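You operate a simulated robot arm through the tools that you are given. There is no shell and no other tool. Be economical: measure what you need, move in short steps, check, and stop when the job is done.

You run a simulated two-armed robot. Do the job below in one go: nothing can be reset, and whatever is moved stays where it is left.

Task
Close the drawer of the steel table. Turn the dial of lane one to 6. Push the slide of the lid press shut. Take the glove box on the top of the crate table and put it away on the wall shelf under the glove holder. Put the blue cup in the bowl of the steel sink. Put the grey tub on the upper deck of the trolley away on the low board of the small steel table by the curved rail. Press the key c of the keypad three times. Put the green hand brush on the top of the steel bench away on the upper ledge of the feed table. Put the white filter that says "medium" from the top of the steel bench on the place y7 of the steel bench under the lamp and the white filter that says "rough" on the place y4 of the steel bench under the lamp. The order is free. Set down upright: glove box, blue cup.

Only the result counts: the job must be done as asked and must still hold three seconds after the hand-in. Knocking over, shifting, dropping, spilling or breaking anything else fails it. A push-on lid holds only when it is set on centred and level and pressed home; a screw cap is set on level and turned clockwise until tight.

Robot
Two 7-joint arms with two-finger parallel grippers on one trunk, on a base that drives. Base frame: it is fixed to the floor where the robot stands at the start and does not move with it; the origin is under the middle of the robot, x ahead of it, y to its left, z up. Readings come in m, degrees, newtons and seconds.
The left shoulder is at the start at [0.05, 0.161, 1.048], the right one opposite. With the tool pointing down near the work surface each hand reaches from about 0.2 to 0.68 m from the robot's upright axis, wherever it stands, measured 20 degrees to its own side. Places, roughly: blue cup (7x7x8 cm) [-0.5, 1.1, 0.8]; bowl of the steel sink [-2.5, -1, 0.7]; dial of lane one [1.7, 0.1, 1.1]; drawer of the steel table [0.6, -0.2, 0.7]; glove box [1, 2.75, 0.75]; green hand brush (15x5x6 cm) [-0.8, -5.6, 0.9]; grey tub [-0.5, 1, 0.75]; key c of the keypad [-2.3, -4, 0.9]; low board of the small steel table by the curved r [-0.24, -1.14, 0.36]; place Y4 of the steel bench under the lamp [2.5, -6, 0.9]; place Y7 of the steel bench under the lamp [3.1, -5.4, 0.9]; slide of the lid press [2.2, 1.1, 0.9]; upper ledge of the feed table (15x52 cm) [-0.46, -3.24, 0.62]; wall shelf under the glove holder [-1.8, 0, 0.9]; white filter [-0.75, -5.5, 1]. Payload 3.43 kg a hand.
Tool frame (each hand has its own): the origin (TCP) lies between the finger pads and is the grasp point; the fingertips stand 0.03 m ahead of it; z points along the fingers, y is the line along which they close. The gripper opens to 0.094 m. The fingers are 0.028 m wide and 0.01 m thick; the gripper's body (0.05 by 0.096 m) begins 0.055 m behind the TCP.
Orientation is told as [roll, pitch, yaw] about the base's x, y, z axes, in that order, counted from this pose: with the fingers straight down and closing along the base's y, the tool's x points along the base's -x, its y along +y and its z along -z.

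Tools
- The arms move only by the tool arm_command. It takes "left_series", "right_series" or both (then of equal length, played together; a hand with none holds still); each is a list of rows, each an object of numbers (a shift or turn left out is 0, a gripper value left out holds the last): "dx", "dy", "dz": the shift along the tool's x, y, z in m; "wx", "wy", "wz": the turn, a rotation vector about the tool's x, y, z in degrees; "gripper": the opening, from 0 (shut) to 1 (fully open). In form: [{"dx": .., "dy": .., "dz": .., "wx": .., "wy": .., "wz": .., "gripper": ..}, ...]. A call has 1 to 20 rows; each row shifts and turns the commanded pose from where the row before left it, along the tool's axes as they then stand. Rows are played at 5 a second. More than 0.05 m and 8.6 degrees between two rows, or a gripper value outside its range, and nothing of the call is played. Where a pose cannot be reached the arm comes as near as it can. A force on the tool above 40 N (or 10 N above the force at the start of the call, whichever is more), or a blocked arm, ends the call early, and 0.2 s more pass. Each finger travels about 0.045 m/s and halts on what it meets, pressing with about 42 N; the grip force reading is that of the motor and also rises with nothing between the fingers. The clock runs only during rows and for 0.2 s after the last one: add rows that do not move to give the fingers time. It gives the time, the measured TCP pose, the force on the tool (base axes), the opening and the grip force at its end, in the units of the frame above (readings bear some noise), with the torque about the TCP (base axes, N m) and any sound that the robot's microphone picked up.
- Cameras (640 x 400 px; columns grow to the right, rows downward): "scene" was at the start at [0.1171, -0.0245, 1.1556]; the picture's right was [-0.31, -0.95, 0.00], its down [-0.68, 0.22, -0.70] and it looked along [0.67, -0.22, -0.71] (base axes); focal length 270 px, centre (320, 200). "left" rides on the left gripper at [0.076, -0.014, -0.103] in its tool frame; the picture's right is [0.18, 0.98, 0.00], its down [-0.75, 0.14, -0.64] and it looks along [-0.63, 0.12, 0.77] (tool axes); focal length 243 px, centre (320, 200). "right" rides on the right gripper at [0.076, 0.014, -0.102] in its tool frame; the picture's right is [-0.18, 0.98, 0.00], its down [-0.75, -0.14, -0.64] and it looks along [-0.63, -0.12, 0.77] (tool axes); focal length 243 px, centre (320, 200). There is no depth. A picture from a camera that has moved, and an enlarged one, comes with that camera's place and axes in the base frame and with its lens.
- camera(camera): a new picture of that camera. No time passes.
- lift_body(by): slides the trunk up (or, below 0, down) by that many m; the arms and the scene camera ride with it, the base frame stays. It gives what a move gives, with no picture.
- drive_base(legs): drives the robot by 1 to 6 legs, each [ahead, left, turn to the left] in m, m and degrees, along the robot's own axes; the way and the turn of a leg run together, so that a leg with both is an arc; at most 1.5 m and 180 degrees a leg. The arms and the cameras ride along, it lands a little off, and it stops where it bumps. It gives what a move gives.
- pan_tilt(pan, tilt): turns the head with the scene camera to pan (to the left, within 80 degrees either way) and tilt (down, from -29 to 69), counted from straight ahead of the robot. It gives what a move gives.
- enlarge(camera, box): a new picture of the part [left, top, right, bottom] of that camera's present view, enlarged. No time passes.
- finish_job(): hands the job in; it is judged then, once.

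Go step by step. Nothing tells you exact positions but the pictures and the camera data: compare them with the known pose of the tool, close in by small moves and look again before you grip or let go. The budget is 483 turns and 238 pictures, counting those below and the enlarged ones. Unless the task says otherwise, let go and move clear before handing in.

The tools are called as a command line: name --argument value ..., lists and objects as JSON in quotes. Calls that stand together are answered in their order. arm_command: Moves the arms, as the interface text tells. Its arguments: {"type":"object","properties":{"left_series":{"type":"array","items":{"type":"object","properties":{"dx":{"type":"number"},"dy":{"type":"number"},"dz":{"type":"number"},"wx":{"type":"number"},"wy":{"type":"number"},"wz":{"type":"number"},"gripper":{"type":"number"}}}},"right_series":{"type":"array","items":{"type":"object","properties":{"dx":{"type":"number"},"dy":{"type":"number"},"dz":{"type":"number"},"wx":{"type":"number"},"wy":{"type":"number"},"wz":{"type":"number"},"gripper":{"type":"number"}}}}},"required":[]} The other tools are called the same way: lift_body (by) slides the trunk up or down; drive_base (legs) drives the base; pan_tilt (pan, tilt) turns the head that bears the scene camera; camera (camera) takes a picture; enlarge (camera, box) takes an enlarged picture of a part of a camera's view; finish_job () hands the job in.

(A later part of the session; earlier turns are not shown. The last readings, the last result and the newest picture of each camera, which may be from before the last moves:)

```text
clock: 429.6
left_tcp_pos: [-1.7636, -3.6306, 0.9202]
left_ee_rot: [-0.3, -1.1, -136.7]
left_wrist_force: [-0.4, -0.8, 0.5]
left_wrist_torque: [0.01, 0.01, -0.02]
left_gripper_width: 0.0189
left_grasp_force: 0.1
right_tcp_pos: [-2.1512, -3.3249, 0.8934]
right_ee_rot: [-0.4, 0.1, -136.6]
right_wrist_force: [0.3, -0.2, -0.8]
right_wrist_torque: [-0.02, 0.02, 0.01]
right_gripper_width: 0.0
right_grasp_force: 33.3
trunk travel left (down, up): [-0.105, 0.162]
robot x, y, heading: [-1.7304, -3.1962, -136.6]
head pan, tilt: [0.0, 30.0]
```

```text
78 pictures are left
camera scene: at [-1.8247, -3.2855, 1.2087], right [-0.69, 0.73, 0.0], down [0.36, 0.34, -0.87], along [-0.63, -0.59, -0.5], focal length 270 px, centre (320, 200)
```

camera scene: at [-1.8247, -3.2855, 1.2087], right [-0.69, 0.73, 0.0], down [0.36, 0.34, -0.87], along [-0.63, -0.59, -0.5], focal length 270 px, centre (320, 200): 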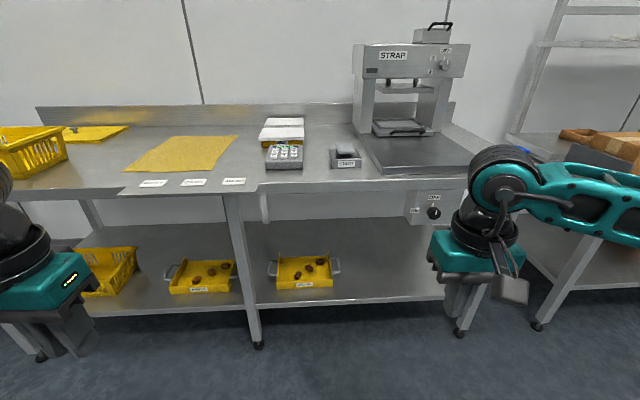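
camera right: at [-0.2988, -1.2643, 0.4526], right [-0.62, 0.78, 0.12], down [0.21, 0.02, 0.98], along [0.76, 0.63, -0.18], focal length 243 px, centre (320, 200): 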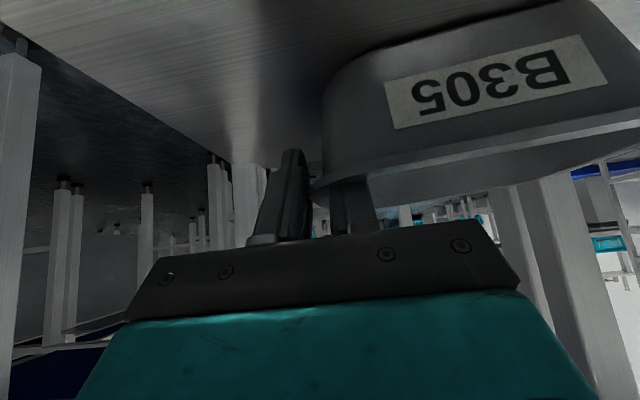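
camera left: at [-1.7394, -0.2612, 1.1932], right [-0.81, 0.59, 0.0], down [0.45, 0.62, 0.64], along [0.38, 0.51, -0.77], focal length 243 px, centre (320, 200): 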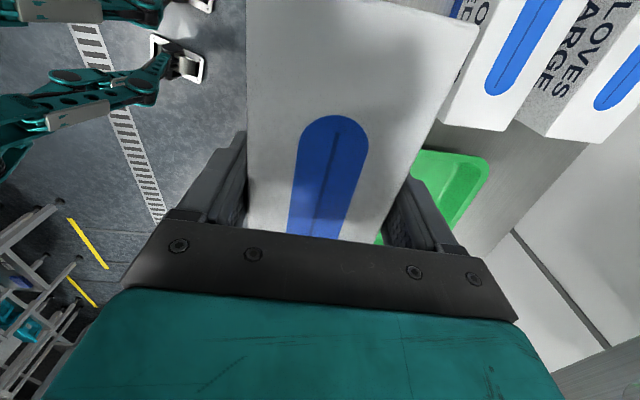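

Keypad is at ≈(-2.39,-3.99). Raise trunk, drive closer, and look at it from above with the left camera.

lift_body --by 0.1

arm_command --right_series '[{"dx": 0.02}, {"dx": 0.02}, {"dx": 0.02}, {}]' --left_series '[{"gripper": 0}, {}, {}, {}]'

drive_base --legs '[[0.38, -0.06, 0]]'

pan_tilt --pan 12 --tilt 42

camera --camera "scene"

enlarge --camera "scene" --box '[270, 110, 370, 190]'

```text
clock: 431.0
left_tcp_pos: [-1.7653, -3.6303, 1.0196]
left_ee_rot: [-0.3, -1.1, -136.7]
left_wrist_force: [-0.1, -0.5, 0.0]
left_wrist_torque: [0.01, -0.03, 0.03]
left_gripper_width: 0.0188
left_grasp_force: 0.1
right_tcp_pos: [-2.152, -3.3246, 0.9929]
right_ee_rot: [-0.3, 0.1, -136.5]
right_wrist_force: [0.2, 0.6, 0.9]
right_wrist_torque: [0.01, -0.02, -0.03]
right_gripper_width: 0.0
right_grasp_force: 33.1
trunk travel left (down, up): [-0.205, 0.062]
robot x, y, heading: [-1.7263, -3.1966, -136.9]
head pan, tilt: [0.0, 30.0]
```

```text
clock: 432.0
left_tcp_pos: [-1.7641, -3.6311, 1.0195]
left_ee_rot: [-0.3, -1.2, -136.7]
left_wrist_force: [0.0, -0.1, -0.5]
left_wrist_torque: [0.02, -0.01, -0.02]
left_gripper_width: 0.0001
left_grasp_force: 33.2
right_tcp_pos: [-2.1082, -3.2827, 0.9953]
right_ee_rot: [-0.3, 0.1, -136.4]
right_wrist_force: [0.0, -0.8, 0.0]
right_wrist_torque: [-0.02, 0.02, 0.02]
right_gripper_width: 0.0
right_grasp_force: 33.4
trunk travel left (down, up): [-0.205, 0.062]
robot x, y, heading: [-1.7308, -3.1948, -136.8]
head pan, tilt: [0.0, 30.0]
```

```text
clock: 434.4
left_tcp_pos: [-2.0846, -3.8425, 1.0204]
left_ee_rot: [-0.2, -1.2, -137.2]
left_wrist_force: [-0.5, -0.6, 0.4]
left_wrist_torque: [0.03, -0.01, 0.0]
left_gripper_width: 0.0
left_grasp_force: 33.0
right_tcp_pos: [-2.4272, -3.4933, 0.9949]
right_ee_rot: [-0.3, 0.1, -136.9]
right_wrist_force: [-0.4, -0.4, -0.1]
right_wrist_torque: [-0.03, -0.01, -0.04]
right_gripper_width: 0.0
right_grasp_force: 32.7
trunk travel left (down, up): [-0.205, 0.062]
robot x, y, heading: [-2.0489, -3.4132, -137.1]
head pan, tilt: [0.0, 30.0]
```

```text
clock: 435.1
left_tcp_pos: [-2.0849, -3.8443, 1.0194]
left_ee_rot: [-0.2, -1.1, -137.1]
left_wrist_force: [0.3, 0.6, -1.1]
left_wrist_torque: [0.01, -0.02, 0.0]
left_gripper_width: 0.0001
left_grasp_force: 33.3
right_tcp_pos: [-2.4264, -3.4938, 0.9954]
right_ee_rot: [-0.3, 0.1, -136.9]
right_wrist_force: [-0.9, -0.6, 0.2]
right_wrist_torque: [-0.01, 0.01, 0.0]
right_gripper_width: 0.0
right_grasp_force: 33.3
trunk travel left (down, up): [-0.205, 0.062]
robot x, y, heading: [-2.0482, -3.4103, -137.4]
head pan, tilt: [12.0, 42.0]
```

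```text
77 pictures are left
camera scene: at [-2.1251, -3.5053, 1.2904], right [-0.82, 0.58, 0.0], down [0.39, 0.55, -0.74], along [-0.43, -0.61, -0.67], focal length 270 px, centre (320, 200)
```

scene: 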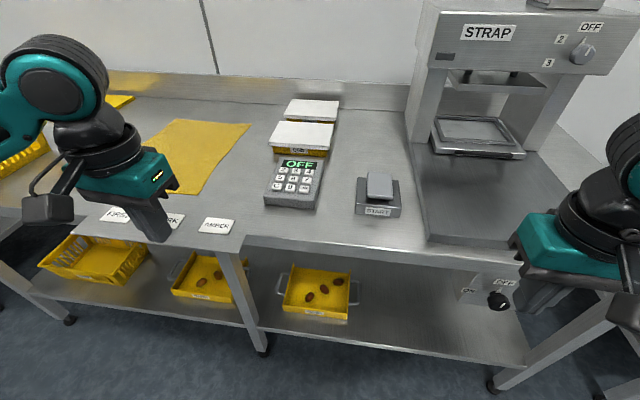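

```text
5.00 times, centred on (320, 150) of scene
camera zoom: at [-2.1251, -3.5053, 1.2904], right [-0.82, 0.58, 0.0], down [0.39, 0.55, -0.74], along [-0.43, -0.61, -0.67], focal length 1352 px, centre (320, 450)
```

zoom: 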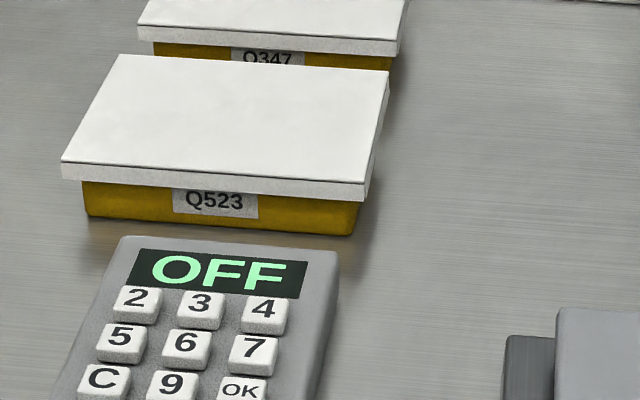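

Keypad: rows 2‑3‑4 / 5‑6‑7 / C‑9‑OK, display OFF. Key C is at ≈(-2.32,-3.956). Move the closed left hand near it for a closer view.

arm_command --left_series '[{"dx": -0.04, "dy": -0.016}, {"dx": -0.04, "dy": -0.016}, {"dx": -0.04, "dy": -0.016}, {"dx": -0.04, "dy": -0.016}, {"dx": -0.04, "dy": -0.016}, {"wx": -0.9, "wy": 0}, {}]'

camera --camera "left"

```text
clock: 436.7
left_tcp_pos: [-2.2855, -3.9204, 1.0239]
left_ee_rot: [0.7, -1.1, -137.2]
left_wrist_force: [0.2, 1.0, 0.1]
left_wrist_torque: [0.01, 0.01, -0.01]
left_gripper_width: 0.0
left_grasp_force: 33.3
right_tcp_pos: [-2.4278, -3.4933, 0.995]
right_ee_rot: [-0.2, 0.1, -136.8]
right_wrist_force: [0.5, 1.0, -0.4]
right_wrist_torque: [-0.03, 0.02, 0.03]
right_gripper_width: 0.0
right_grasp_force: 32.9
trunk travel left (down, up): [-0.205, 0.062]
robot x, y, heading: [-2.0464, -3.4117, -137.1]
head pan, tilt: [12.0, 42.0]
```

```text
75 pictures are left
camera left: at [-2.2377, -3.8581, 1.125], right [0.8, -0.6, 0.01], down [-0.45, -0.6, 0.66], along [-0.39, -0.53, -0.75], focal length 243 px, centre (320, 200)
```

left: 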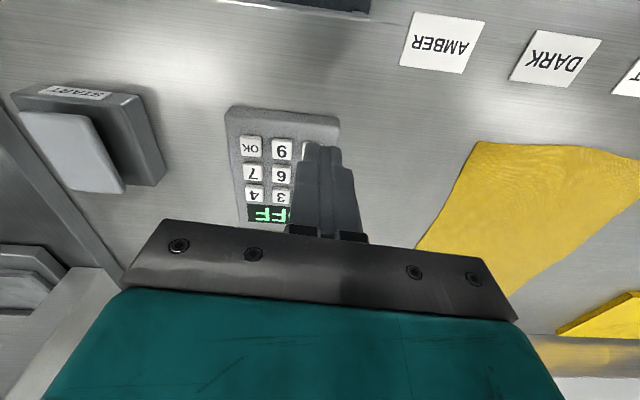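

C key at ≈(-2.320,-3.956,0.90), both views agree. Move over and descend to 1.5 cm above.

arm_command --left_series '[{"dx": -0.025, "dy": 0.0027}, {"dx": -0.0245, "wy": 1.0}, {"dz": 0.03}, {"dz": 0.03}, {"dz": 0.018}, {}]'

camera --camera "left"

enlarge --camera "scene" --box '[230, 120, 350, 230]'

```text
clock: 438.1
left_tcp_pos: [-2.319, -3.9583, 0.9476]
left_ee_rot: [0.7, 0.0, -137.2]
left_wrist_force: [0.1, 0.1, -0.6]
left_wrist_torque: [-0.01, 0.0, -0.01]
left_gripper_width: 0.0
left_grasp_force: 33.3
right_tcp_pos: [-2.4261, -3.4941, 0.9942]
right_ee_rot: [-0.3, 0.1, -136.9]
right_wrist_force: [-0.8, 0.5, 0.5]
right_wrist_torque: [0.01, 0.01, 0.02]
right_gripper_width: 0.0
right_grasp_force: 32.9
trunk travel left (down, up): [-0.205, 0.062]
robot x, y, heading: [-2.0493, -3.4124, -137.1]
head pan, tilt: [12.0, 42.0]
```

```text
74 pictures are left
camera left: at [-2.2725, -3.8966, 1.0498], right [0.8, -0.6, 0.01], down [-0.46, -0.61, 0.64], along [-0.38, -0.52, -0.76], focal length 243 px, centre (320, 200)
```

left: 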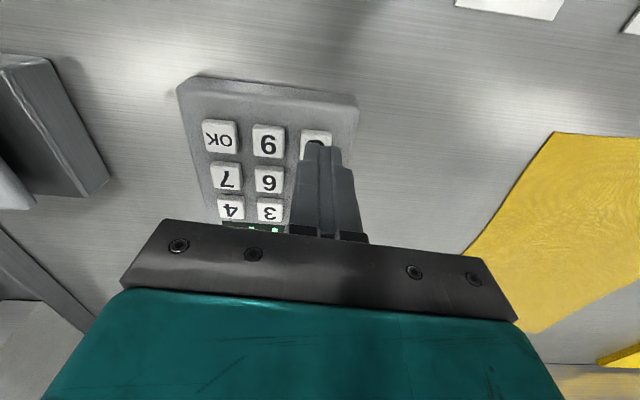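

```text
3.64 times, centred on (290, 175) of scene
camera zoom: at [-2.125, -3.5053, 1.2904], right [-0.82, 0.58, 0.0], down [0.39, 0.55, -0.74], along [-0.43, -0.61, -0.67], focal length 983 px, centre (429, 291)
```

zoom: 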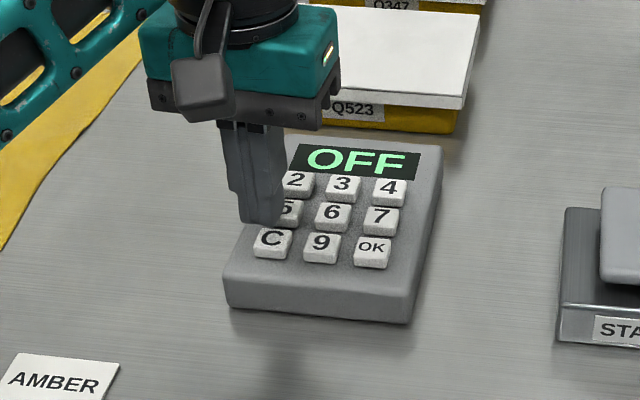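

arm_command --left_series '[{"dy": -0.003, "dz": 0.008}, {"dz": 0.008}, {"dz": 0.003}, {"dz": 0.003}, {}]'

enlarge --camera "scene" --box '[230, 120, 350, 230]'

```text
clock: 439.3
left_tcp_pos: [-2.3213, -3.9547, 0.9259]
left_ee_rot: [0.8, -0.1, -137.2]
left_wrist_force: [0.8, -0.7, 2.1]
left_wrist_torque: [0.02, -0.02, -0.02]
left_gripper_width: 0.0
left_grasp_force: 32.5
right_tcp_pos: [-2.4265, -3.4934, 0.9946]
right_ee_rot: [-0.2, 0.1, -136.9]
right_wrist_force: [-0.4, 0.4, 0.1]
right_wrist_torque: [0.02, -0.03, 0.01]
right_gripper_width: 0.0001
right_grasp_force: 32.7
trunk travel left (down, up): [-0.205, 0.062]
robot x, y, heading: [-2.0474, -3.4162, -137.2]
head pan, tilt: [12.0, 42.0]
heard: click
```

```text
3.64 times, centred on (290, 175) of scene
camera zoom: at [-2.1248, -3.5051, 1.2904], right [-0.82, 0.58, 0.0], down [0.38, 0.55, -0.74], along [-0.43, -0.61, -0.67], focal length 983 px, centre (429, 291)
```

zoom: 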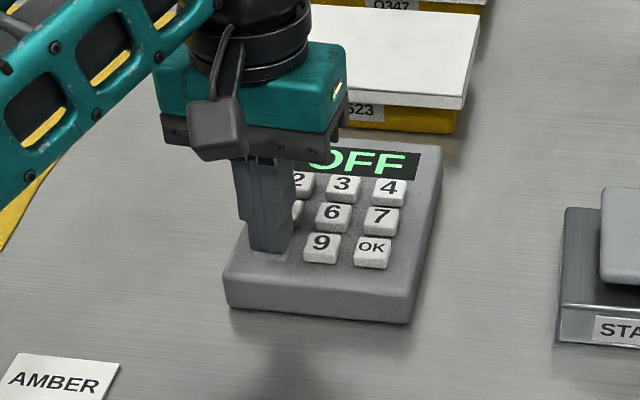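

One click heard. Lift and press a second time.

arm_command --left_series '[{"dz": -0.006}, {"dz": -0.006}, {}, {"dz": 0.006}, {"dz": 0.006}, {}]'

```text
clock: 440.7
left_tcp_pos: [-2.3217, -3.9554, 0.9259]
left_ee_rot: [0.7, -0.1, -137.1]
left_wrist_force: [1.8, 0.4, 3.6]
left_wrist_torque: [0.05, 0.0, -0.04]
left_gripper_width: 0.0002
left_grasp_force: 33.6
right_tcp_pos: [-2.4268, -3.4939, 0.996]
right_ee_rot: [-0.3, 0.1, -136.9]
right_wrist_force: [0.2, -0.2, 0.5]
right_wrist_torque: [0.02, -0.02, -0.03]
right_gripper_width: 0.0
right_grasp_force: 33.1
trunk travel left (down, up): [-0.205, 0.062]
robot x, y, heading: [-2.0493, -3.41, -137.2]
head pan, tilt: [12.0, 42.0]
heard: click
```

arm_command --left_series '[{"dz": -0.006}, {"dz": -0.006}, {}, {"dz": 0.006}, {"dz": 0.006}, {}]'

arm_command --left_series '[{"dz": -0.01}, {"dz": -0.03}, {"dz": -0.03}, {"dz": -0.03}, {}]'

enlarge --camera "scene" --box '[230, 120, 350, 230]'

```text
clock: 442.1
left_tcp_pos: [-2.3222, -3.9554, 0.9262]
left_ee_rot: [0.7, -0.2, -137.1]
left_wrist_force: [-0.8, -0.3, 3.7]
left_wrist_torque: [0.01, 0.03, -0.03]
left_gripper_width: 0.0
left_grasp_force: 32.7
right_tcp_pos: [-2.4272, -3.4936, 0.9956]
right_ee_rot: [-0.1, 0.1, -136.9]
right_wrist_force: [0.3, -0.7, -0.5]
right_wrist_torque: [0.04, -0.01, 0.04]
right_gripper_width: 0.0005
right_grasp_force: 33.0
trunk travel left (down, up): [-0.205, 0.062]
robot x, y, heading: [-2.0445, -3.4122, -136.8]
head pan, tilt: [12.0, 42.0]
heard: click
```

```text
clock: 443.3
left_tcp_pos: [-2.3218, -3.9533, 1.026]
left_ee_rot: [0.7, -0.1, -137.2]
left_wrist_force: [0.8, -0.2, 1.3]
left_wrist_torque: [-0.02, -0.01, -0.04]
left_gripper_width: 0.0
left_grasp_force: 32.9
right_tcp_pos: [-2.4269, -3.4932, 0.9942]
right_ee_rot: [-0.3, 0.1, -136.9]
right_wrist_force: [0.0, -0.3, 0.1]
right_wrist_torque: [-0.02, 0.01, 0.01]
right_gripper_width: 0.0001
right_grasp_force: 33.5
trunk travel left (down, up): [-0.205, 0.062]
robot x, y, heading: [-2.0504, -3.4093, -137.0]
head pan, tilt: [12.0, 42.0]
```

```text
3.64 times, centred on (290, 175) of scene
camera zoom: at [-2.125, -3.5054, 1.2903], right [-0.82, 0.58, 0.0], down [0.39, 0.55, -0.74], along [-0.43, -0.61, -0.67], focal length 983 px, centre (429, 291)
```

zoom: 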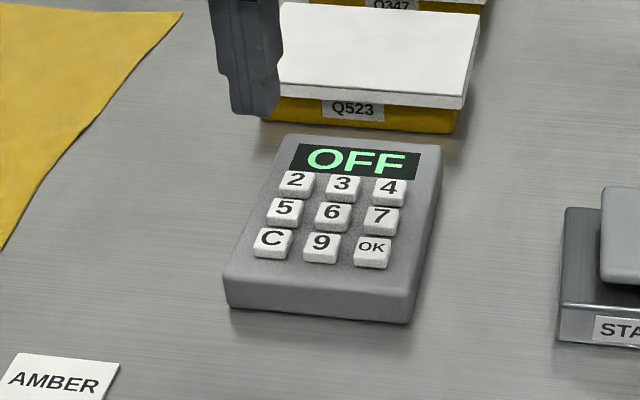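

Three clicks confirmed. Fold the left hand, back off and strafe to the next bench.

arm_command --left_series '[{"dx": 0.04, "dy": 0.01}, {"dx": 0.04, "dy": 0.01}, {"dx": 0.04, "dy": 0.01}, {"dx": 0.04, "dy": 0.01}, {"dx": 0.04, "dy": 0.01}, {}]'

drive_base --legs '[[-0.35, 0, 0], [0, 1.3, 0], [0, 1.0, 0]]'

pan_tilt --pan 0 --tilt 25

camera --camera "scene"

```text
clock: 444.7
left_tcp_pos: [-2.1416, -3.853, 1.0236]
left_ee_rot: [0.6, -0.1, -137.2]
left_wrist_force: [0.2, 0.1, -1.6]
left_wrist_torque: [0.01, 0.01, 0.02]
left_gripper_width: 0.0
left_grasp_force: 32.7
right_tcp_pos: [-2.4269, -3.4932, 0.9946]
right_ee_rot: [-0.3, 0.1, -137.0]
right_wrist_force: [0.2, -0.2, 0.4]
right_wrist_torque: [0.03, -0.03, 0.01]
right_gripper_width: 0.0001
right_grasp_force: 32.8
trunk travel left (down, up): [-0.205, 0.062]
robot x, y, heading: [-2.0444, -3.412, -136.9]
head pan, tilt: [12.0, 42.0]
```

```text
clock: 466.9
left_tcp_pos: [-0.3187, -5.3054, 1.0241]
left_ee_rot: [0.6, -0.1, -137.2]
left_wrist_force: [0.3, 0.6, -0.6]
left_wrist_torque: [0.02, 0.0, -0.02]
left_gripper_width: 0.0
left_grasp_force: 33.3
right_tcp_pos: [-0.6047, -4.9434, 0.9941]
right_ee_rot: [-0.2, 0.2, -136.8]
right_wrist_force: [0.9, -0.5, 0.0]
right_wrist_torque: [-0.02, -0.01, 0.0]
right_gripper_width: 0.0002
right_grasp_force: 32.5
trunk travel left (down, up): [-0.205, 0.062]
robot x, y, heading: [-0.2249, -4.8653, -136.8]
head pan, tilt: [12.0, 42.0]
```

```text
clock: 467.7
left_tcp_pos: [-0.3194, -5.3052, 1.0245]
left_ee_rot: [0.7, -0.1, -137.1]
left_wrist_force: [0.8, 0.8, -0.7]
left_wrist_torque: [0.01, 0.01, 0.02]
left_gripper_width: 0.0
left_grasp_force: 33.2
right_tcp_pos: [-0.6045, -4.9455, 0.9954]
right_ee_rot: [-0.2, 0.2, -136.9]
right_wrist_force: [0.4, -0.2, -0.1]
right_wrist_torque: [-0.01, -0.05, 0.01]
right_gripper_width: 0.0
right_grasp_force: 33.0
trunk travel left (down, up): [-0.205, 0.062]
robot x, y, heading: [-0.2285, -4.8608, -137.1]
head pan, tilt: [0.0, 25.0]
```

```text
70 pictures are left
camera scene: at [-0.3217, -4.9505, 1.3166], right [-0.68, 0.73, 0.0], down [0.31, 0.29, -0.91], along [-0.66, -0.62, -0.42], focal length 270 px, centre (320, 200)
```

scene: 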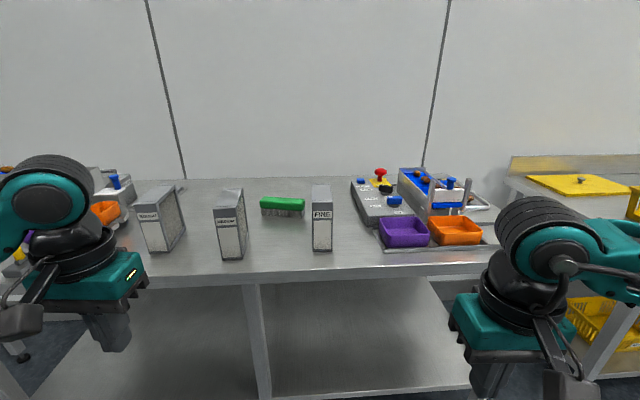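

enlarge --camera "scene" --box '[120, 160, 360, 280]'

```text
2.67 times, centred on (240, 220) of scene
camera zoom: at [-0.3217, -4.9505, 1.3166], right [-0.68, 0.73, 0.0], down [0.31, 0.29, -0.91], along [-0.66, -0.62, -0.42], focal length 721 px, centre (533, 147)
```

zoom: 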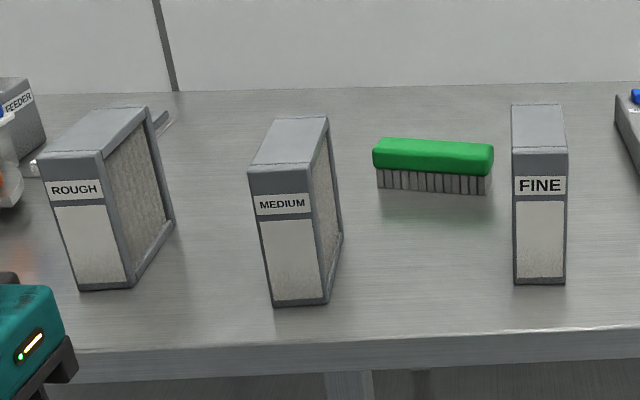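

ROUGH, MEDIUM and FINE stand left to right, brush behind. First the brush: raise the hands, turn ~28° right so the left wrist can align with the brush's short side.

lift_body --by 0.06

arm_command --left_series '[{"dz": -0.04}, {"dz": -0.04}, {"dz": -0.02}, {}]' --right_series '[{"dz": -0.04}, {"dz": -0.04}, {"dz": -0.02}, {}]'

drive_base --legs '[[0, 0, -28], [0.12, 0.34, 0]]'

pan_tilt --pan 20 --tilt 38

camera --camera "scene"

```text
clock: 468.7
left_tcp_pos: [-0.3191, -5.3058, 1.0852]
left_ee_rot: [0.7, 0.0, -137.2]
left_wrist_force: [0.6, 0.1, 0.6]
left_wrist_torque: [-0.01, 0.02, 0.0]
left_gripper_width: 0.0
left_grasp_force: 32.9
right_tcp_pos: [-0.6032, -4.9441, 1.0546]
right_ee_rot: [-0.2, 0.1, -137.0]
right_wrist_force: [0.0, -0.2, -0.1]
right_wrist_torque: [0.03, -0.02, 0.02]
right_gripper_width: 0.0
right_grasp_force: 32.8
trunk travel left (down, up): [-0.265, 0.002]
robot x, y, heading: [-0.224, -4.8584, -136.8]
head pan, tilt: [0.0, 25.0]
```

```text
clock: 469.7
left_tcp_pos: [-0.3209, -5.3046, 1.1858]
left_ee_rot: [0.7, -0.1, -137.1]
left_wrist_force: [-1.0, 0.8, -0.4]
left_wrist_torque: [0.0, 0.01, 0.03]
left_gripper_width: 0.0
left_grasp_force: 33.2
right_tcp_pos: [-0.6053, -4.9455, 1.154]
right_ee_rot: [-0.4, 0.1, -136.9]
right_wrist_force: [-0.3, -0.3, -0.8]
right_wrist_torque: [0.01, 0.01, -0.01]
right_gripper_width: 0.0003
right_grasp_force: 33.1
trunk travel left (down, up): [-0.265, 0.002]
robot x, y, heading: [-0.2239, -4.8604, -136.9]
head pan, tilt: [0.0, 25.0]
```

```text
clock: 474.7
left_tcp_pos: [-0.5586, -5.5599, 1.185]
left_ee_rot: [0.7, -0.1, -165.9]
left_wrist_force: [1.0, -0.5, -0.7]
left_wrist_torque: [-0.03, 0.0, -0.02]
left_gripper_width: 0.0
left_grasp_force: 32.8
right_tcp_pos: [-0.6364, -5.1105, 1.1552]
right_ee_rot: [-0.2, 0.2, -165.5]
right_wrist_force: [0.3, 0.3, 0.2]
right_wrist_torque: [-0.03, 0.01, 0.01]
right_gripper_width: 0.0
right_grasp_force: 32.8
trunk travel left (down, up): [-0.265, 0.002]
robot x, y, heading: [-0.2626, -5.2189, -165.9]
head pan, tilt: [0.0, 25.0]
```

```text
clock: 475.5
left_tcp_pos: [-0.5594, -5.5601, 1.1852]
left_ee_rot: [0.7, -0.1, -165.9]
left_wrist_force: [0.5, -0.6, -0.7]
left_wrist_torque: [0.01, -0.01, 0.0]
left_gripper_width: 0.0
left_grasp_force: 33.0
right_tcp_pos: [-0.6374, -5.1104, 1.1554]
right_ee_rot: [-0.3, 0.1, -165.4]
right_wrist_force: [0.3, 0.3, 0.4]
right_wrist_torque: [0.0, 0.02, 0.01]
right_gripper_width: 0.0001
right_grasp_force: 33.0
trunk travel left (down, up): [-0.265, 0.002]
robot x, y, heading: [-0.2621, -5.2159, -165.7]
head pan, tilt: [20.0, 38.0]
```

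```text
68 pictures are left
camera scene: at [-0.3728, -5.2745, 1.3563], right [-0.56, 0.83, 0.0], down [0.51, 0.35, -0.79], along [-0.65, -0.44, -0.62], focal length 270 px, centre (320, 200)
```

scene: 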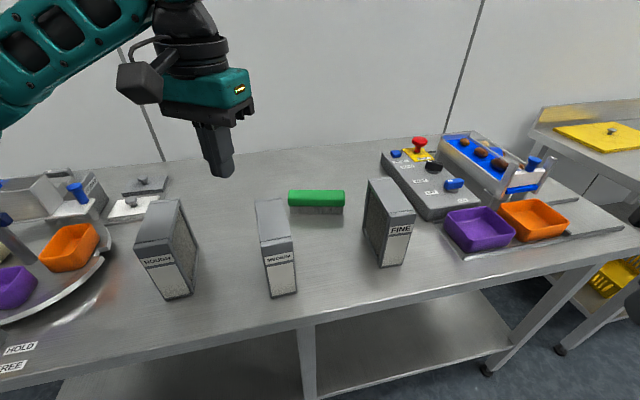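

arm_command --left_series '[{"dx": -0.04, "dy": -0.007, "gripper": 0.8}, {"dx": -0.04, "dy": -0.007}, {"dx": -0.04, "dy": -0.007}, {"dx": -0.04, "dy": -0.007}, {"dx": -0.04, "dy": -0.007}, {"wz": 8}, {"wz": 8}, {"wz": 8}, {"wz": 8}, {"wz": 8}, {"wz": 8}, {"wz": 8}, {"wz": 8}, {"wz": 8}, {}]'

camera --camera "left"

```text
clock: 478.7
left_tcp_pos: [-0.7615, -5.5757, 1.185]
left_ee_rot: [0.2, 0.6, 122.1]
left_wrist_force: [0.1, 0.1, -0.5]
left_wrist_torque: [0.01, 0.01, 0.01]
left_gripper_width: 0.0752
left_grasp_force: 0.1
right_tcp_pos: [-0.6369, -5.1081, 1.1558]
right_ee_rot: [-0.2, 0.1, -165.6]
right_wrist_force: [0.8, 0.3, 0.3]
right_wrist_torque: [-0.02, 0.02, 0.02]
right_gripper_width: 0.0
right_grasp_force: 32.8
trunk travel left (down, up): [-0.265, 0.002]
robot x, y, heading: [-0.2597, -5.2157, -165.8]
head pan, tilt: [20.0, 38.0]
```

```text
67 pictures are left
camera left: at [-0.7076, -5.6331, 1.2887], right [-0.73, -0.68, 0.01], down [-0.52, 0.57, 0.63], along [-0.43, 0.46, -0.77], focal length 243 px, centre (320, 200)
```

left: 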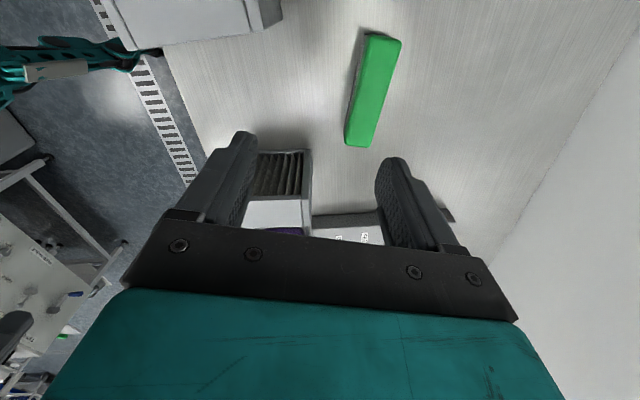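

arm_command --left_series '[{"dx": -0.005, "dy": 0.0365, "wz": -1.5}, {"dx": -0.005, "dy": 0.0365, "wz": -1.5}, {"dz": 0.04}, {"dz": 0.04}, {"dz": 0.04}, {"dz": 0.03}, {}]'

camera --camera "left"

camera --camera "scene"

```text
clock: 480.3
left_tcp_pos: [-0.8139, -5.6101, 1.035]
left_ee_rot: [0.4, 0.6, 125.2]
left_wrist_force: [-0.3, 0.0, 0.2]
left_wrist_torque: [0.0, -0.02, 0.05]
left_gripper_width: 0.0753
left_grasp_force: 0.1
left hand out of reach, approached as far as the arm can: row 2
right_tcp_pos: [-0.6364, -5.1085, 1.1549]
right_ee_rot: [-0.3, 0.2, -165.5]
right_wrist_force: [0.3, 0.9, -0.2]
right_wrist_torque: [-0.01, 0.01, 0.02]
right_gripper_width: 0.0
right_grasp_force: 32.8
trunk travel left (down, up): [-0.265, 0.002]
robot x, y, heading: [-0.2622, -5.2156, -165.7]
head pan, tilt: [20.0, 38.0]
```

```text
66 pictures are left
camera left: at [-0.7574, -5.6643, 1.1375], right [-0.7, -0.72, 0.01], down [-0.55, 0.54, 0.63], along [-0.46, 0.44, -0.77], focal length 243 px, centre (320, 200)
```

left: 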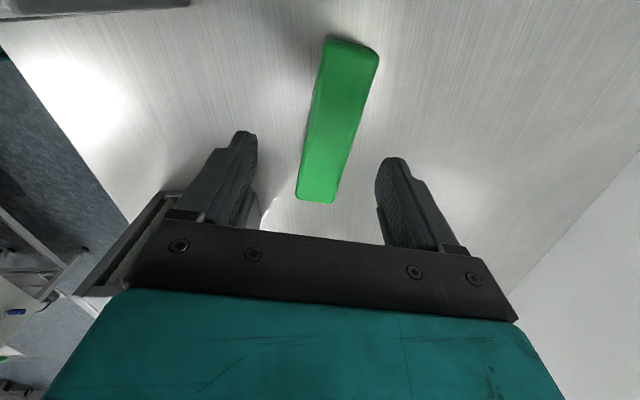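

```text
65 pictures are left
camera scene: at [-0.3727, -5.2746, 1.3563], right [-0.56, 0.83, 0.0], down [0.51, 0.35, -0.79], along [-0.65, -0.44, -0.62], focal length 270 px, centre (320, 200)
```

scene: 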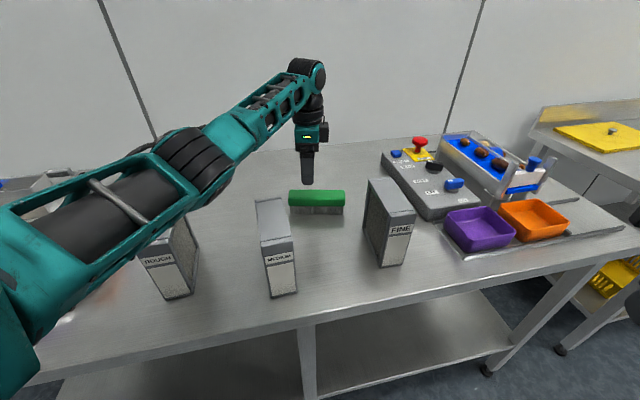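

The arm is slightly short. Raise, turn the base 14° right (brings the left shoulder closer), and re-approach.

arm_command --left_series '[{"dz": -0.04}, {"dz": -0.04}, {"dz": -0.04}, {"dy": -0.04}, {"dy": -0.04}, {}]'

drive_base --legs '[[0, 0, -14]]'

```text
clock: 481.7
left_tcp_pos: [-0.7502, -5.5613, 1.153]
left_ee_rot: [0.2, 0.6, 125.3]
left_wrist_force: [0.3, -0.5, -0.7]
left_wrist_torque: [-0.02, -0.02, 0.01]
left_gripper_width: 0.0748
left_grasp_force: 0.1
right_tcp_pos: [-0.6379, -5.1088, 1.1544]
right_ee_rot: [-0.3, 0.1, -165.4]
right_wrist_force: [0.6, -0.1, -0.2]
right_wrist_torque: [-0.01, 0.01, 0.0]
right_gripper_width: 0.0001
right_grasp_force: 33.4
trunk travel left (down, up): [-0.265, 0.002]
robot x, y, heading: [-0.2659, -5.2142, -165.9]
head pan, tilt: [20.0, 38.0]
```

```text
clock: 483.0
left_tcp_pos: [-0.8206, -5.4332, 1.1536]
left_ee_rot: [0.2, 0.5, 111.1]
left_wrist_force: [0.1, 0.6, 0.2]
left_wrist_torque: [-0.01, 0.0, 0.01]
left_gripper_width: 0.0752
left_grasp_force: 0.0
right_tcp_pos: [-0.5987, -5.023, 1.1547]
right_ee_rot: [-0.2, 0.1, -179.5]
right_wrist_force: [0.4, 1.3, -0.1]
right_wrist_torque: [0.02, 0.0, 0.0]
right_gripper_width: 0.0
right_grasp_force: 33.1
trunk travel left (down, up): [-0.265, 0.002]
robot x, y, heading: [-0.2649, -5.2175, -179.7]
head pan, tilt: [20.0, 38.0]
```

arm_command --left_series '[{"wz": -7}, {"wz": -6.8}, {"dx": 0.0356, "dy": 0.0272}, {"dx": 0.0356, "dy": 0.0272}, {"dx": 0.0356, "dy": 0.0272}, {"dx": 0.0356, "dy": 0.0272}, {"dz": 0.04}, {"dz": 0.04}, {"dz": 0.04}, {"dz": 0.03}, {}]'

camera --camera "left"

camera --camera "scene"

```text
clock: 485.4
left_tcp_pos: [-0.8299, -5.614, 1.0068]
left_ee_rot: [0.6, 0.5, 125.0]
left_wrist_force: [0.5, 0.3, 0.4]
left_wrist_torque: [0.0, 0.02, 0.0]
left_gripper_width: 0.0753
left_grasp_force: 0.1
right_tcp_pos: [-0.6, -5.0223, 1.1564]
right_ee_rot: [-0.2, 0.1, -179.5]
right_wrist_force: [-0.4, -1.1, 1.0]
right_wrist_torque: [0.01, -0.02, 0.01]
right_gripper_width: 0.0
right_grasp_force: 33.0
trunk travel left (down, up): [-0.265, 0.002]
robot x, y, heading: [-0.2644, -5.2142, -179.9]
head pan, tilt: [20.0, 38.0]
```

```text
64 pictures are left
camera left: at [-0.7726, -5.6688, 1.1094], right [-0.7, -0.71, 0.01], down [-0.55, 0.54, 0.64], along [-0.46, 0.44, -0.77], focal length 243 px, centre (320, 200)
```

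left: 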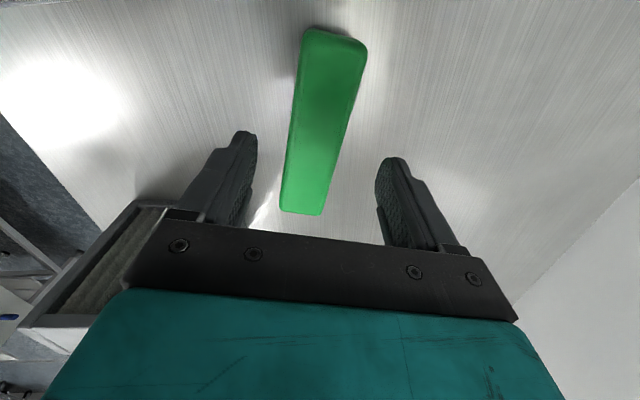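

```text
63 pictures are left
camera scene: at [-0.3835, -5.2462, 1.3563], right [-0.35, 0.94, 0.0], down [0.58, 0.21, -0.79], along [-0.74, -0.27, -0.62], focal length 270 px, centre (320, 200)
```

scene: 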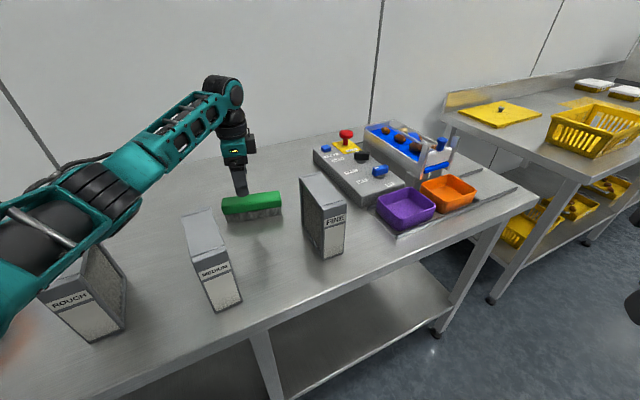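

arm_command --left_series '[{"dx": -0.012, "dz": 0.02}, {"dz": 0.03}, {"dz": 0.03}, {"dz": 0.01}, {}]'

camera --camera "left"

camera --camera "scene"

```text
clock: 486.6
left_tcp_pos: [-0.8333, -5.6042, 0.9159]
left_ee_rot: [0.5, 0.5, 125.0]
left_wrist_force: [0.0, 0.1, 0.5]
left_wrist_torque: [-0.01, -0.01, 0.0]
left_gripper_width: 0.0751
left_grasp_force: 0.1
right_tcp_pos: [-0.6002, -5.0222, 1.1542]
right_ee_rot: [-0.2, 0.0, -179.5]
right_wrist_force: [-0.3, 0.0, 0.6]
right_wrist_torque: [0.02, 0.0, -0.01]
right_gripper_width: 0.0
right_grasp_force: 33.1
trunk travel left (down, up): [-0.265, 0.002]
robot x, y, heading: [-0.2611, -5.213, -179.7]
head pan, tilt: [20.0, 38.0]
```

```text
62 pictures are left
camera left: at [-0.7775, -5.6596, 1.0192], right [-0.7, -0.71, 0.01], down [-0.55, 0.54, 0.64], along [-0.46, 0.44, -0.77], focal length 243 px, centre (320, 200)
```

left: 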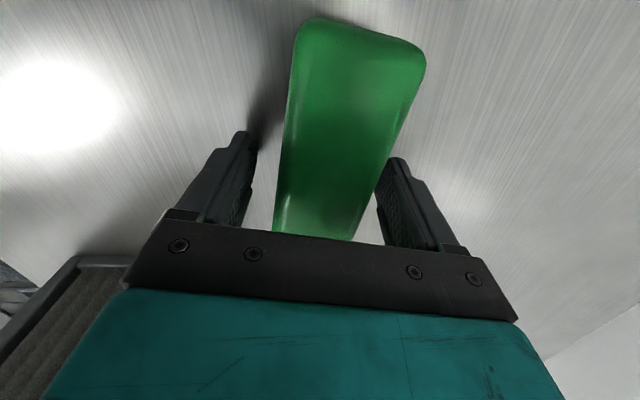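

```text
61 pictures are left
camera scene: at [-0.3836, -5.2462, 1.3563], right [-0.35, 0.94, 0.0], down [0.58, 0.21, -0.79], along [-0.74, -0.27, -0.62], focal length 270 px, centre (320, 200)
```

scene: 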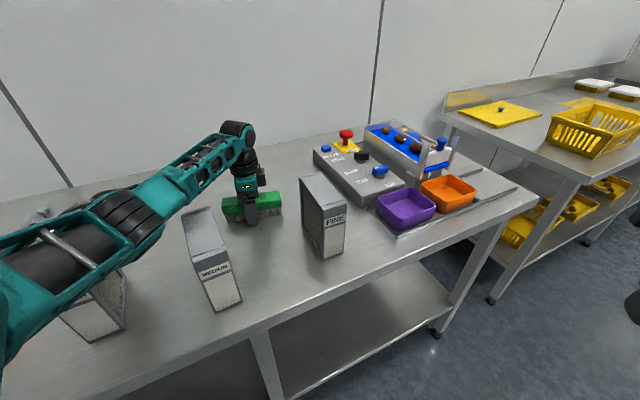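

arm_command --left_series '[{"gripper": 0}, {}, {}, {}, {"dz": -0.03}, {"dz": -0.04}, {"dz": -0.04}, {"dz": -0.04}, {"dz": -0.04}, {"dz": -0.04}, {"dz": -0.04}, {}]'

camera --camera "scene"

```text
clock: 489.2
left_tcp_pos: [-0.8354, -5.5988, 1.1865]
left_ee_rot: [0.5, 0.5, 125.1]
left_wrist_force: [0.2, 0.4, -0.8]
left_wrist_torque: [-0.02, -0.01, -0.03]
left_gripper_width: 0.0478
left_grasp_force: 42.2
right_tcp_pos: [-0.6004, -5.0229, 1.1551]
right_ee_rot: [-0.2, 0.1, -179.5]
right_wrist_force: [-0.8, 0.5, -0.6]
right_wrist_torque: [0.0, 0.02, 0.01]
right_gripper_width: 0.0001
right_grasp_force: 32.9
trunk travel left (down, up): [-0.265, 0.002]
robot x, y, heading: [-0.2644, -5.2188, -180.0]
head pan, tilt: [20.0, 38.0]
```

```text
60 pictures are left
camera scene: at [-0.384, -5.2466, 1.3562], right [-0.35, 0.94, 0.0], down [0.58, 0.21, -0.79], along [-0.74, -0.27, -0.62], focal length 270 px, centre (320, 200)
```

scene: 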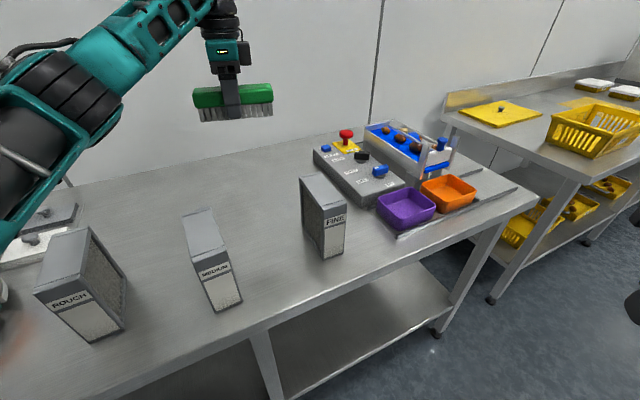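

arm_command --left_series '[{"dy": -0.038}, {"dy": -0.038}, {"dy": -0.038}, {"dy": -0.038}, {"dy": -0.038}, {"dy": -0.038}, {"wz": -7}, {"wz": -7}, {"wz": -7}, {"wz": -7}, {"wz": -7}, {"wz": -7}, {"wz": -7}, {"wz": -6}, {}]'

drive_base --legs '[[0, 0, -45], [-0.4, 0, 0], [0, 0, -45]]'

pan_tilt --pan 0 --tilt 25

camera --camera "scene"

```text
clock: 492.4
left_tcp_pos: [-0.6477, -5.4723, 1.1842]
left_ee_rot: [0.6, -0.1, -179.9]
left_wrist_force: [0.6, -0.1, -1.5]
left_wrist_torque: [0.02, 0.0, -0.03]
left_gripper_width: 0.0478
left_grasp_force: 41.8
right_tcp_pos: [-0.5994, -5.022, 1.1544]
right_ee_rot: [-0.2, 0.1, -179.5]
right_wrist_force: [0.3, 0.3, -0.3]
right_wrist_torque: [0.04, -0.02, -0.02]
right_gripper_width: 0.0003
right_grasp_force: 33.4
trunk travel left (down, up): [-0.265, 0.002]
robot x, y, heading: [-0.2619, -5.2163, -179.5]
head pan, tilt: [20.0, 38.0]
```

```text
clock: 499.0
left_tcp_pos: [-0.2287, -5.1171, 1.1841]
left_ee_rot: [0.7, 0.0, 89.4]
left_wrist_force: [0.5, -0.4, -1.5]
left_wrist_torque: [0.03, 0.01, 0.0]
left_gripper_width: 0.0477
left_grasp_force: 42.2
right_tcp_pos: [0.2217, -5.1714, 1.155]
right_ee_rot: [-0.3, 0.1, 89.9]
right_wrist_force: [-0.1, 0.2, 0.1]
right_wrist_torque: [0.01, -0.01, -0.01]
right_gripper_width: 0.0
right_grasp_force: 33.3
trunk travel left (down, up): [-0.265, 0.002]
robot x, y, heading: [0.0211, -5.5052, 89.7]
head pan, tilt: [20.0, 38.0]
```

```text
clock: 499.8
left_tcp_pos: [-0.2288, -5.118, 1.1833]
left_ee_rot: [0.7, -0.2, 89.4]
left_wrist_force: [-0.8, -0.4, -1.3]
left_wrist_torque: [-0.02, -0.02, -0.02]
left_gripper_width: 0.0476
left_grasp_force: 42.4
right_tcp_pos: [0.2212, -5.1711, 1.1547]
right_ee_rot: [-0.2, 0.1, 90.0]
right_wrist_force: [-0.7, 0.6, -0.6]
right_wrist_torque: [-0.03, 0.0, -0.01]
right_gripper_width: 0.0
right_grasp_force: 32.9
trunk travel left (down, up): [-0.265, 0.002]
robot x, y, heading: [0.024, -5.5061, 89.6]
head pan, tilt: [0.0, 25.0]
```

```text
59 pictures are left
camera scene: at [0.0235, -5.3725, 1.3766], right [1.0, -0.01, 0.0], down [0.0, -0.42, -0.91], along [0.0, 0.91, -0.42], focal length 270 px, centre (320, 200)
```

scene: 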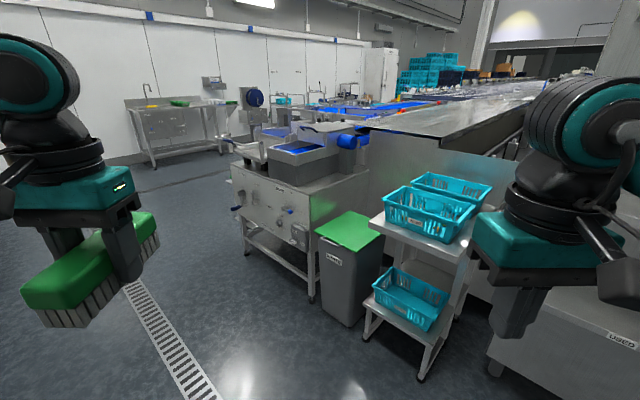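

enlarge --camera "scene" --box '[210, 100, 510, 290]'

```text
2.11 times, centred on (360, 195) of scene
camera zoom: at [0.0235, -5.3725, 1.3766], right [1.0, -0.01, 0.0], down [0.0, -0.42, -0.91], along [0.0, 0.91, -0.42], focal length 569 px, centre (236, 210)
```

zoom: 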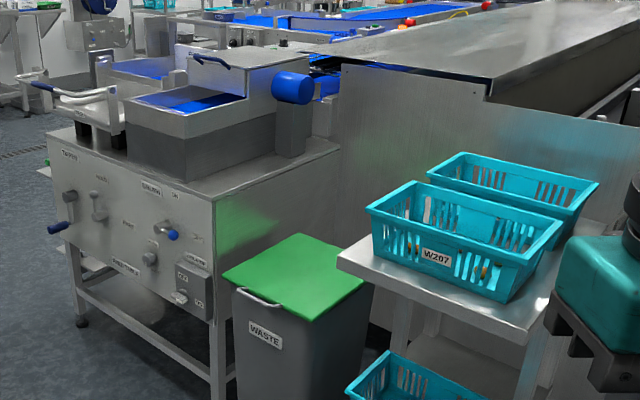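

The "upper ledge" is on the far (NW) side of the feed machine, seen earlier with a green tray. Drive around to that side.

drive_base --legs '[[0, 0, 45], [1.0, 0, 0], [0.95, 0, 0], [0, 0, -60], [0.9, 0, 0], [0, 0, -90]]'

pan_tilt --pan 0 --tilt 30

camera --camera "scene"

```text
clock: 522.5
left_tcp_pos: [-0.6793, -3.1103, 1.1832]
left_ee_rot: [0.7, -0.1, -16.2]
left_wrist_force: [-0.1, 0.1, -1.2]
left_wrist_torque: [-0.01, -0.01, 0.03]
left_gripper_width: 0.0478
left_grasp_force: 41.7
right_tcp_pos: [-0.852, -3.5286, 1.1547]
right_ee_rot: [-0.3, 0.1, -15.8]
right_wrist_force: [-0.4, 0.3, 0.3]
right_wrist_torque: [0.0, 0.01, 0.01]
right_gripper_width: 0.0
right_grasp_force: 32.8
trunk travel left (down, up): [-0.265, 0.002]
robot x, y, heading: [-1.1171, -3.2486, -15.9]
head pan, tilt: [0.0, 25.0]
```

```text
clock: 523.1
left_tcp_pos: [-0.6804, -3.111, 1.1844]
left_ee_rot: [0.7, -0.1, -16.2]
left_wrist_force: [0.1, 1.2, -1.8]
left_wrist_torque: [-0.01, 0.0, 0.0]
left_gripper_width: 0.0477
left_grasp_force: 42.2
right_tcp_pos: [-0.8513, -3.5287, 1.1555]
right_ee_rot: [-0.3, 0.1, -15.7]
right_wrist_force: [-0.6, -0.2, -0.4]
right_wrist_torque: [0.03, 0.03, 0.0]
right_gripper_width: 0.0002
right_grasp_force: 33.0
trunk travel left (down, up): [-0.265, 0.002]
robot x, y, heading: [-1.1183, -3.2482, -16.1]
head pan, tilt: [0.0, 30.0]
```

```text
57 pictures are left
camera scene: at [-0.9952, -3.2822, 1.3687], right [-0.28, -0.96, 0.0], down [-0.48, 0.14, -0.87], along [0.83, -0.24, -0.5], focal length 270 px, centre (320, 200)
```

scene: 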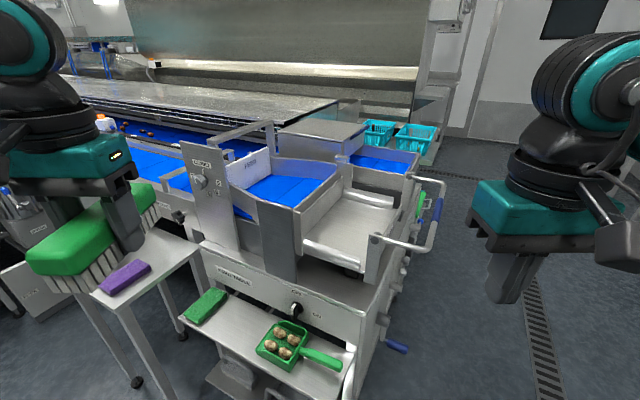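

The ledge holds a green pad (left) and a scoop (right), with a gap between. Zoom to measure.

enlarge --camera "scene" --box '[160, 260, 380, 400]'

```text
2.86 times, centred on (270, 330) of scene
camera zoom: at [-0.9952, -3.2822, 1.3687], right [-0.28, -0.96, 0.0], down [-0.48, 0.14, -0.87], along [0.83, -0.24, -0.5], focal length 772 px, centre (463, -171)
```

zoom: 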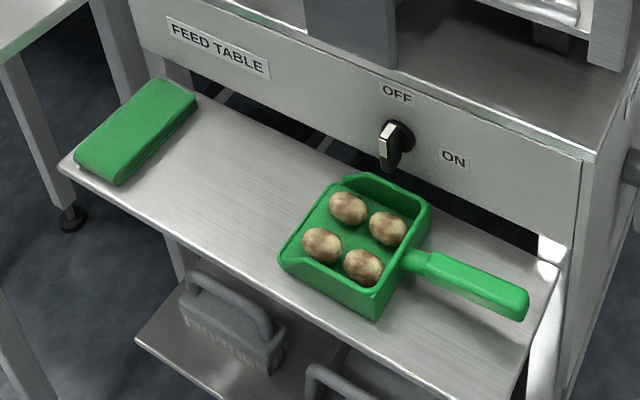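

Gap between pad and scoop is ≈0.21 m; target centre ≈(-0.41,-3.19). Reposition the base for the left hand.

drive_base --legs '[[0, 0.6, 0], [0.17, 0, 0], [0, 0, -56]]'

pan_tilt --pan 20 --tilt 50

camera --camera "scene"

```text
clock: 532.4
left_tcp_pos: [-0.4306, -3.0142, 1.1836]
left_ee_rot: [0.7, -0.2, -72.6]
left_wrist_force: [0.2, -0.4, -0.9]
left_wrist_torque: [0.02, 0.01, 0.04]
left_gripper_width: 0.0476
left_grasp_force: 41.5
right_tcp_pos: [-0.8718, -3.1013, 1.154]
right_ee_rot: [-0.3, 0.0, -72.2]
right_wrist_force: [0.3, 0.1, 0.3]
right_wrist_torque: [0.03, -0.03, -0.01]
right_gripper_width: 0.0
right_grasp_force: 32.7
trunk travel left (down, up): [-0.265, 0.002]
robot x, y, heading: [-0.7865, -2.7206, -72.4]
head pan, tilt: [0.0, 30.0]
```

```text
clock: 533.2
left_tcp_pos: [-0.4297, -3.0135, 1.1837]
left_ee_rot: [0.6, -0.1, -72.5]
left_wrist_force: [-0.4, 0.7, -1.2]
left_wrist_torque: [-0.03, -0.01, 0.01]
left_gripper_width: 0.0477
left_grasp_force: 41.8
right_tcp_pos: [-0.8733, -3.1018, 1.1544]
right_ee_rot: [-0.3, 0.1, -72.1]
right_wrist_force: [0.0, -0.3, 0.4]
right_wrist_torque: [0.0, 0.0, -0.01]
right_gripper_width: 0.0
right_grasp_force: 33.0
trunk travel left (down, up): [-0.265, 0.002]
robot x, y, heading: [-0.7866, -2.7207, -72.3]
head pan, tilt: [20.0, 50.0]
```

```text
55 pictures are left
camera scene: at [-0.7284, -2.8206, 1.3392], right [-0.79, -0.61, 0.0], down [-0.47, 0.61, -0.64], along [0.39, -0.51, -0.77], focal length 270 px, centre (320, 200)
```

scene: 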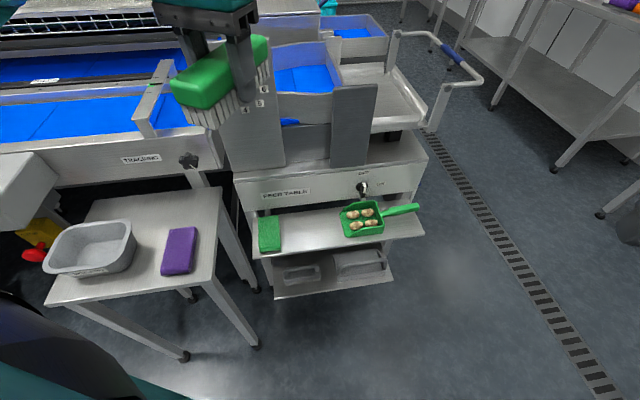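

arm_command --left_series '[{"wz": 7.5}, {"wz": 7.5}, {"wz": 7.5}, {"wz": 7.5}, {"wz": 7.5}, {"wz": 7.5}, {"wz": 7.5}, {"wz": 7.2}, {"dx": -0.0295, "dy": 0.0329}, {"dx": -0.0295, "dy": 0.0329}, {"dx": -0.0295, "dy": 0.0329}, {"dx": -0.0295, "dy": 0.0329}, {}]'

lift_body --by -0.16

camera --camera "scene"

```text
clock: 536.0
left_tcp_pos: [-0.4127, -3.1897, 1.1828]
left_ee_rot: [0.5, 0.5, -132.3]
left_wrist_force: [0.1, 0.6, -0.2]
left_wrist_torque: [-0.01, 0.01, -0.01]
left_gripper_width: 0.0476
left_grasp_force: 41.7
right_tcp_pos: [-0.8723, -3.102, 1.1548]
right_ee_rot: [-0.3, 0.1, -72.1]
right_wrist_force: [0.0, -0.5, -0.1]
right_wrist_torque: [0.03, 0.0, -0.02]
right_gripper_width: 0.0
right_grasp_force: 33.0
trunk travel left (down, up): [-0.265, 0.002]
robot x, y, heading: [-0.7896, -2.718, -72.6]
head pan, tilt: [20.0, 50.0]
```

```text
clock: 537.8
left_tcp_pos: [-0.4141, -3.1903, 1.0215]
left_ee_rot: [0.3, 0.7, -132.3]
left_wrist_force: [0.9, 1.4, -0.8]
left_wrist_torque: [-0.02, -0.01, 0.02]
left_gripper_width: 0.0479
left_grasp_force: 42.1
right_tcp_pos: [-0.8726, -3.1009, 0.9943]
right_ee_rot: [-0.4, 0.2, -72.2]
right_wrist_force: [-0.1, -0.3, 0.0]
right_wrist_torque: [0.0, 0.02, -0.02]
right_gripper_width: 0.0
right_grasp_force: 33.1
trunk travel left (down, up): [-0.105, 0.162]
robot x, y, heading: [-0.7846, -2.7252, -72.4]
head pan, tilt: [20.0, 50.0]
```

```text
54 pictures are left
camera scene: at [-0.7283, -2.8205, 1.1792], right [-0.79, -0.61, 0.0], down [-0.47, 0.61, -0.64], along [0.39, -0.51, -0.77], focal length 270 px, centre (320, 200)
```

scene: 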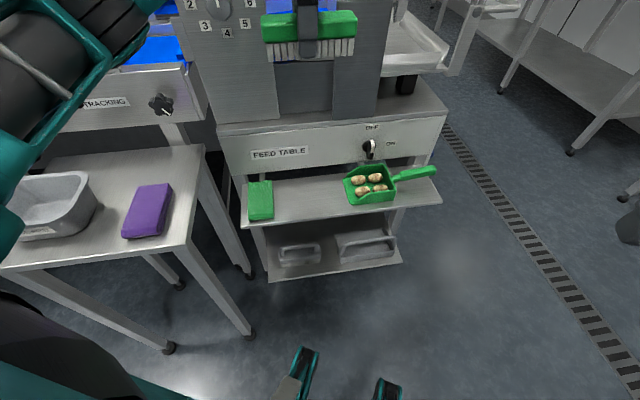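

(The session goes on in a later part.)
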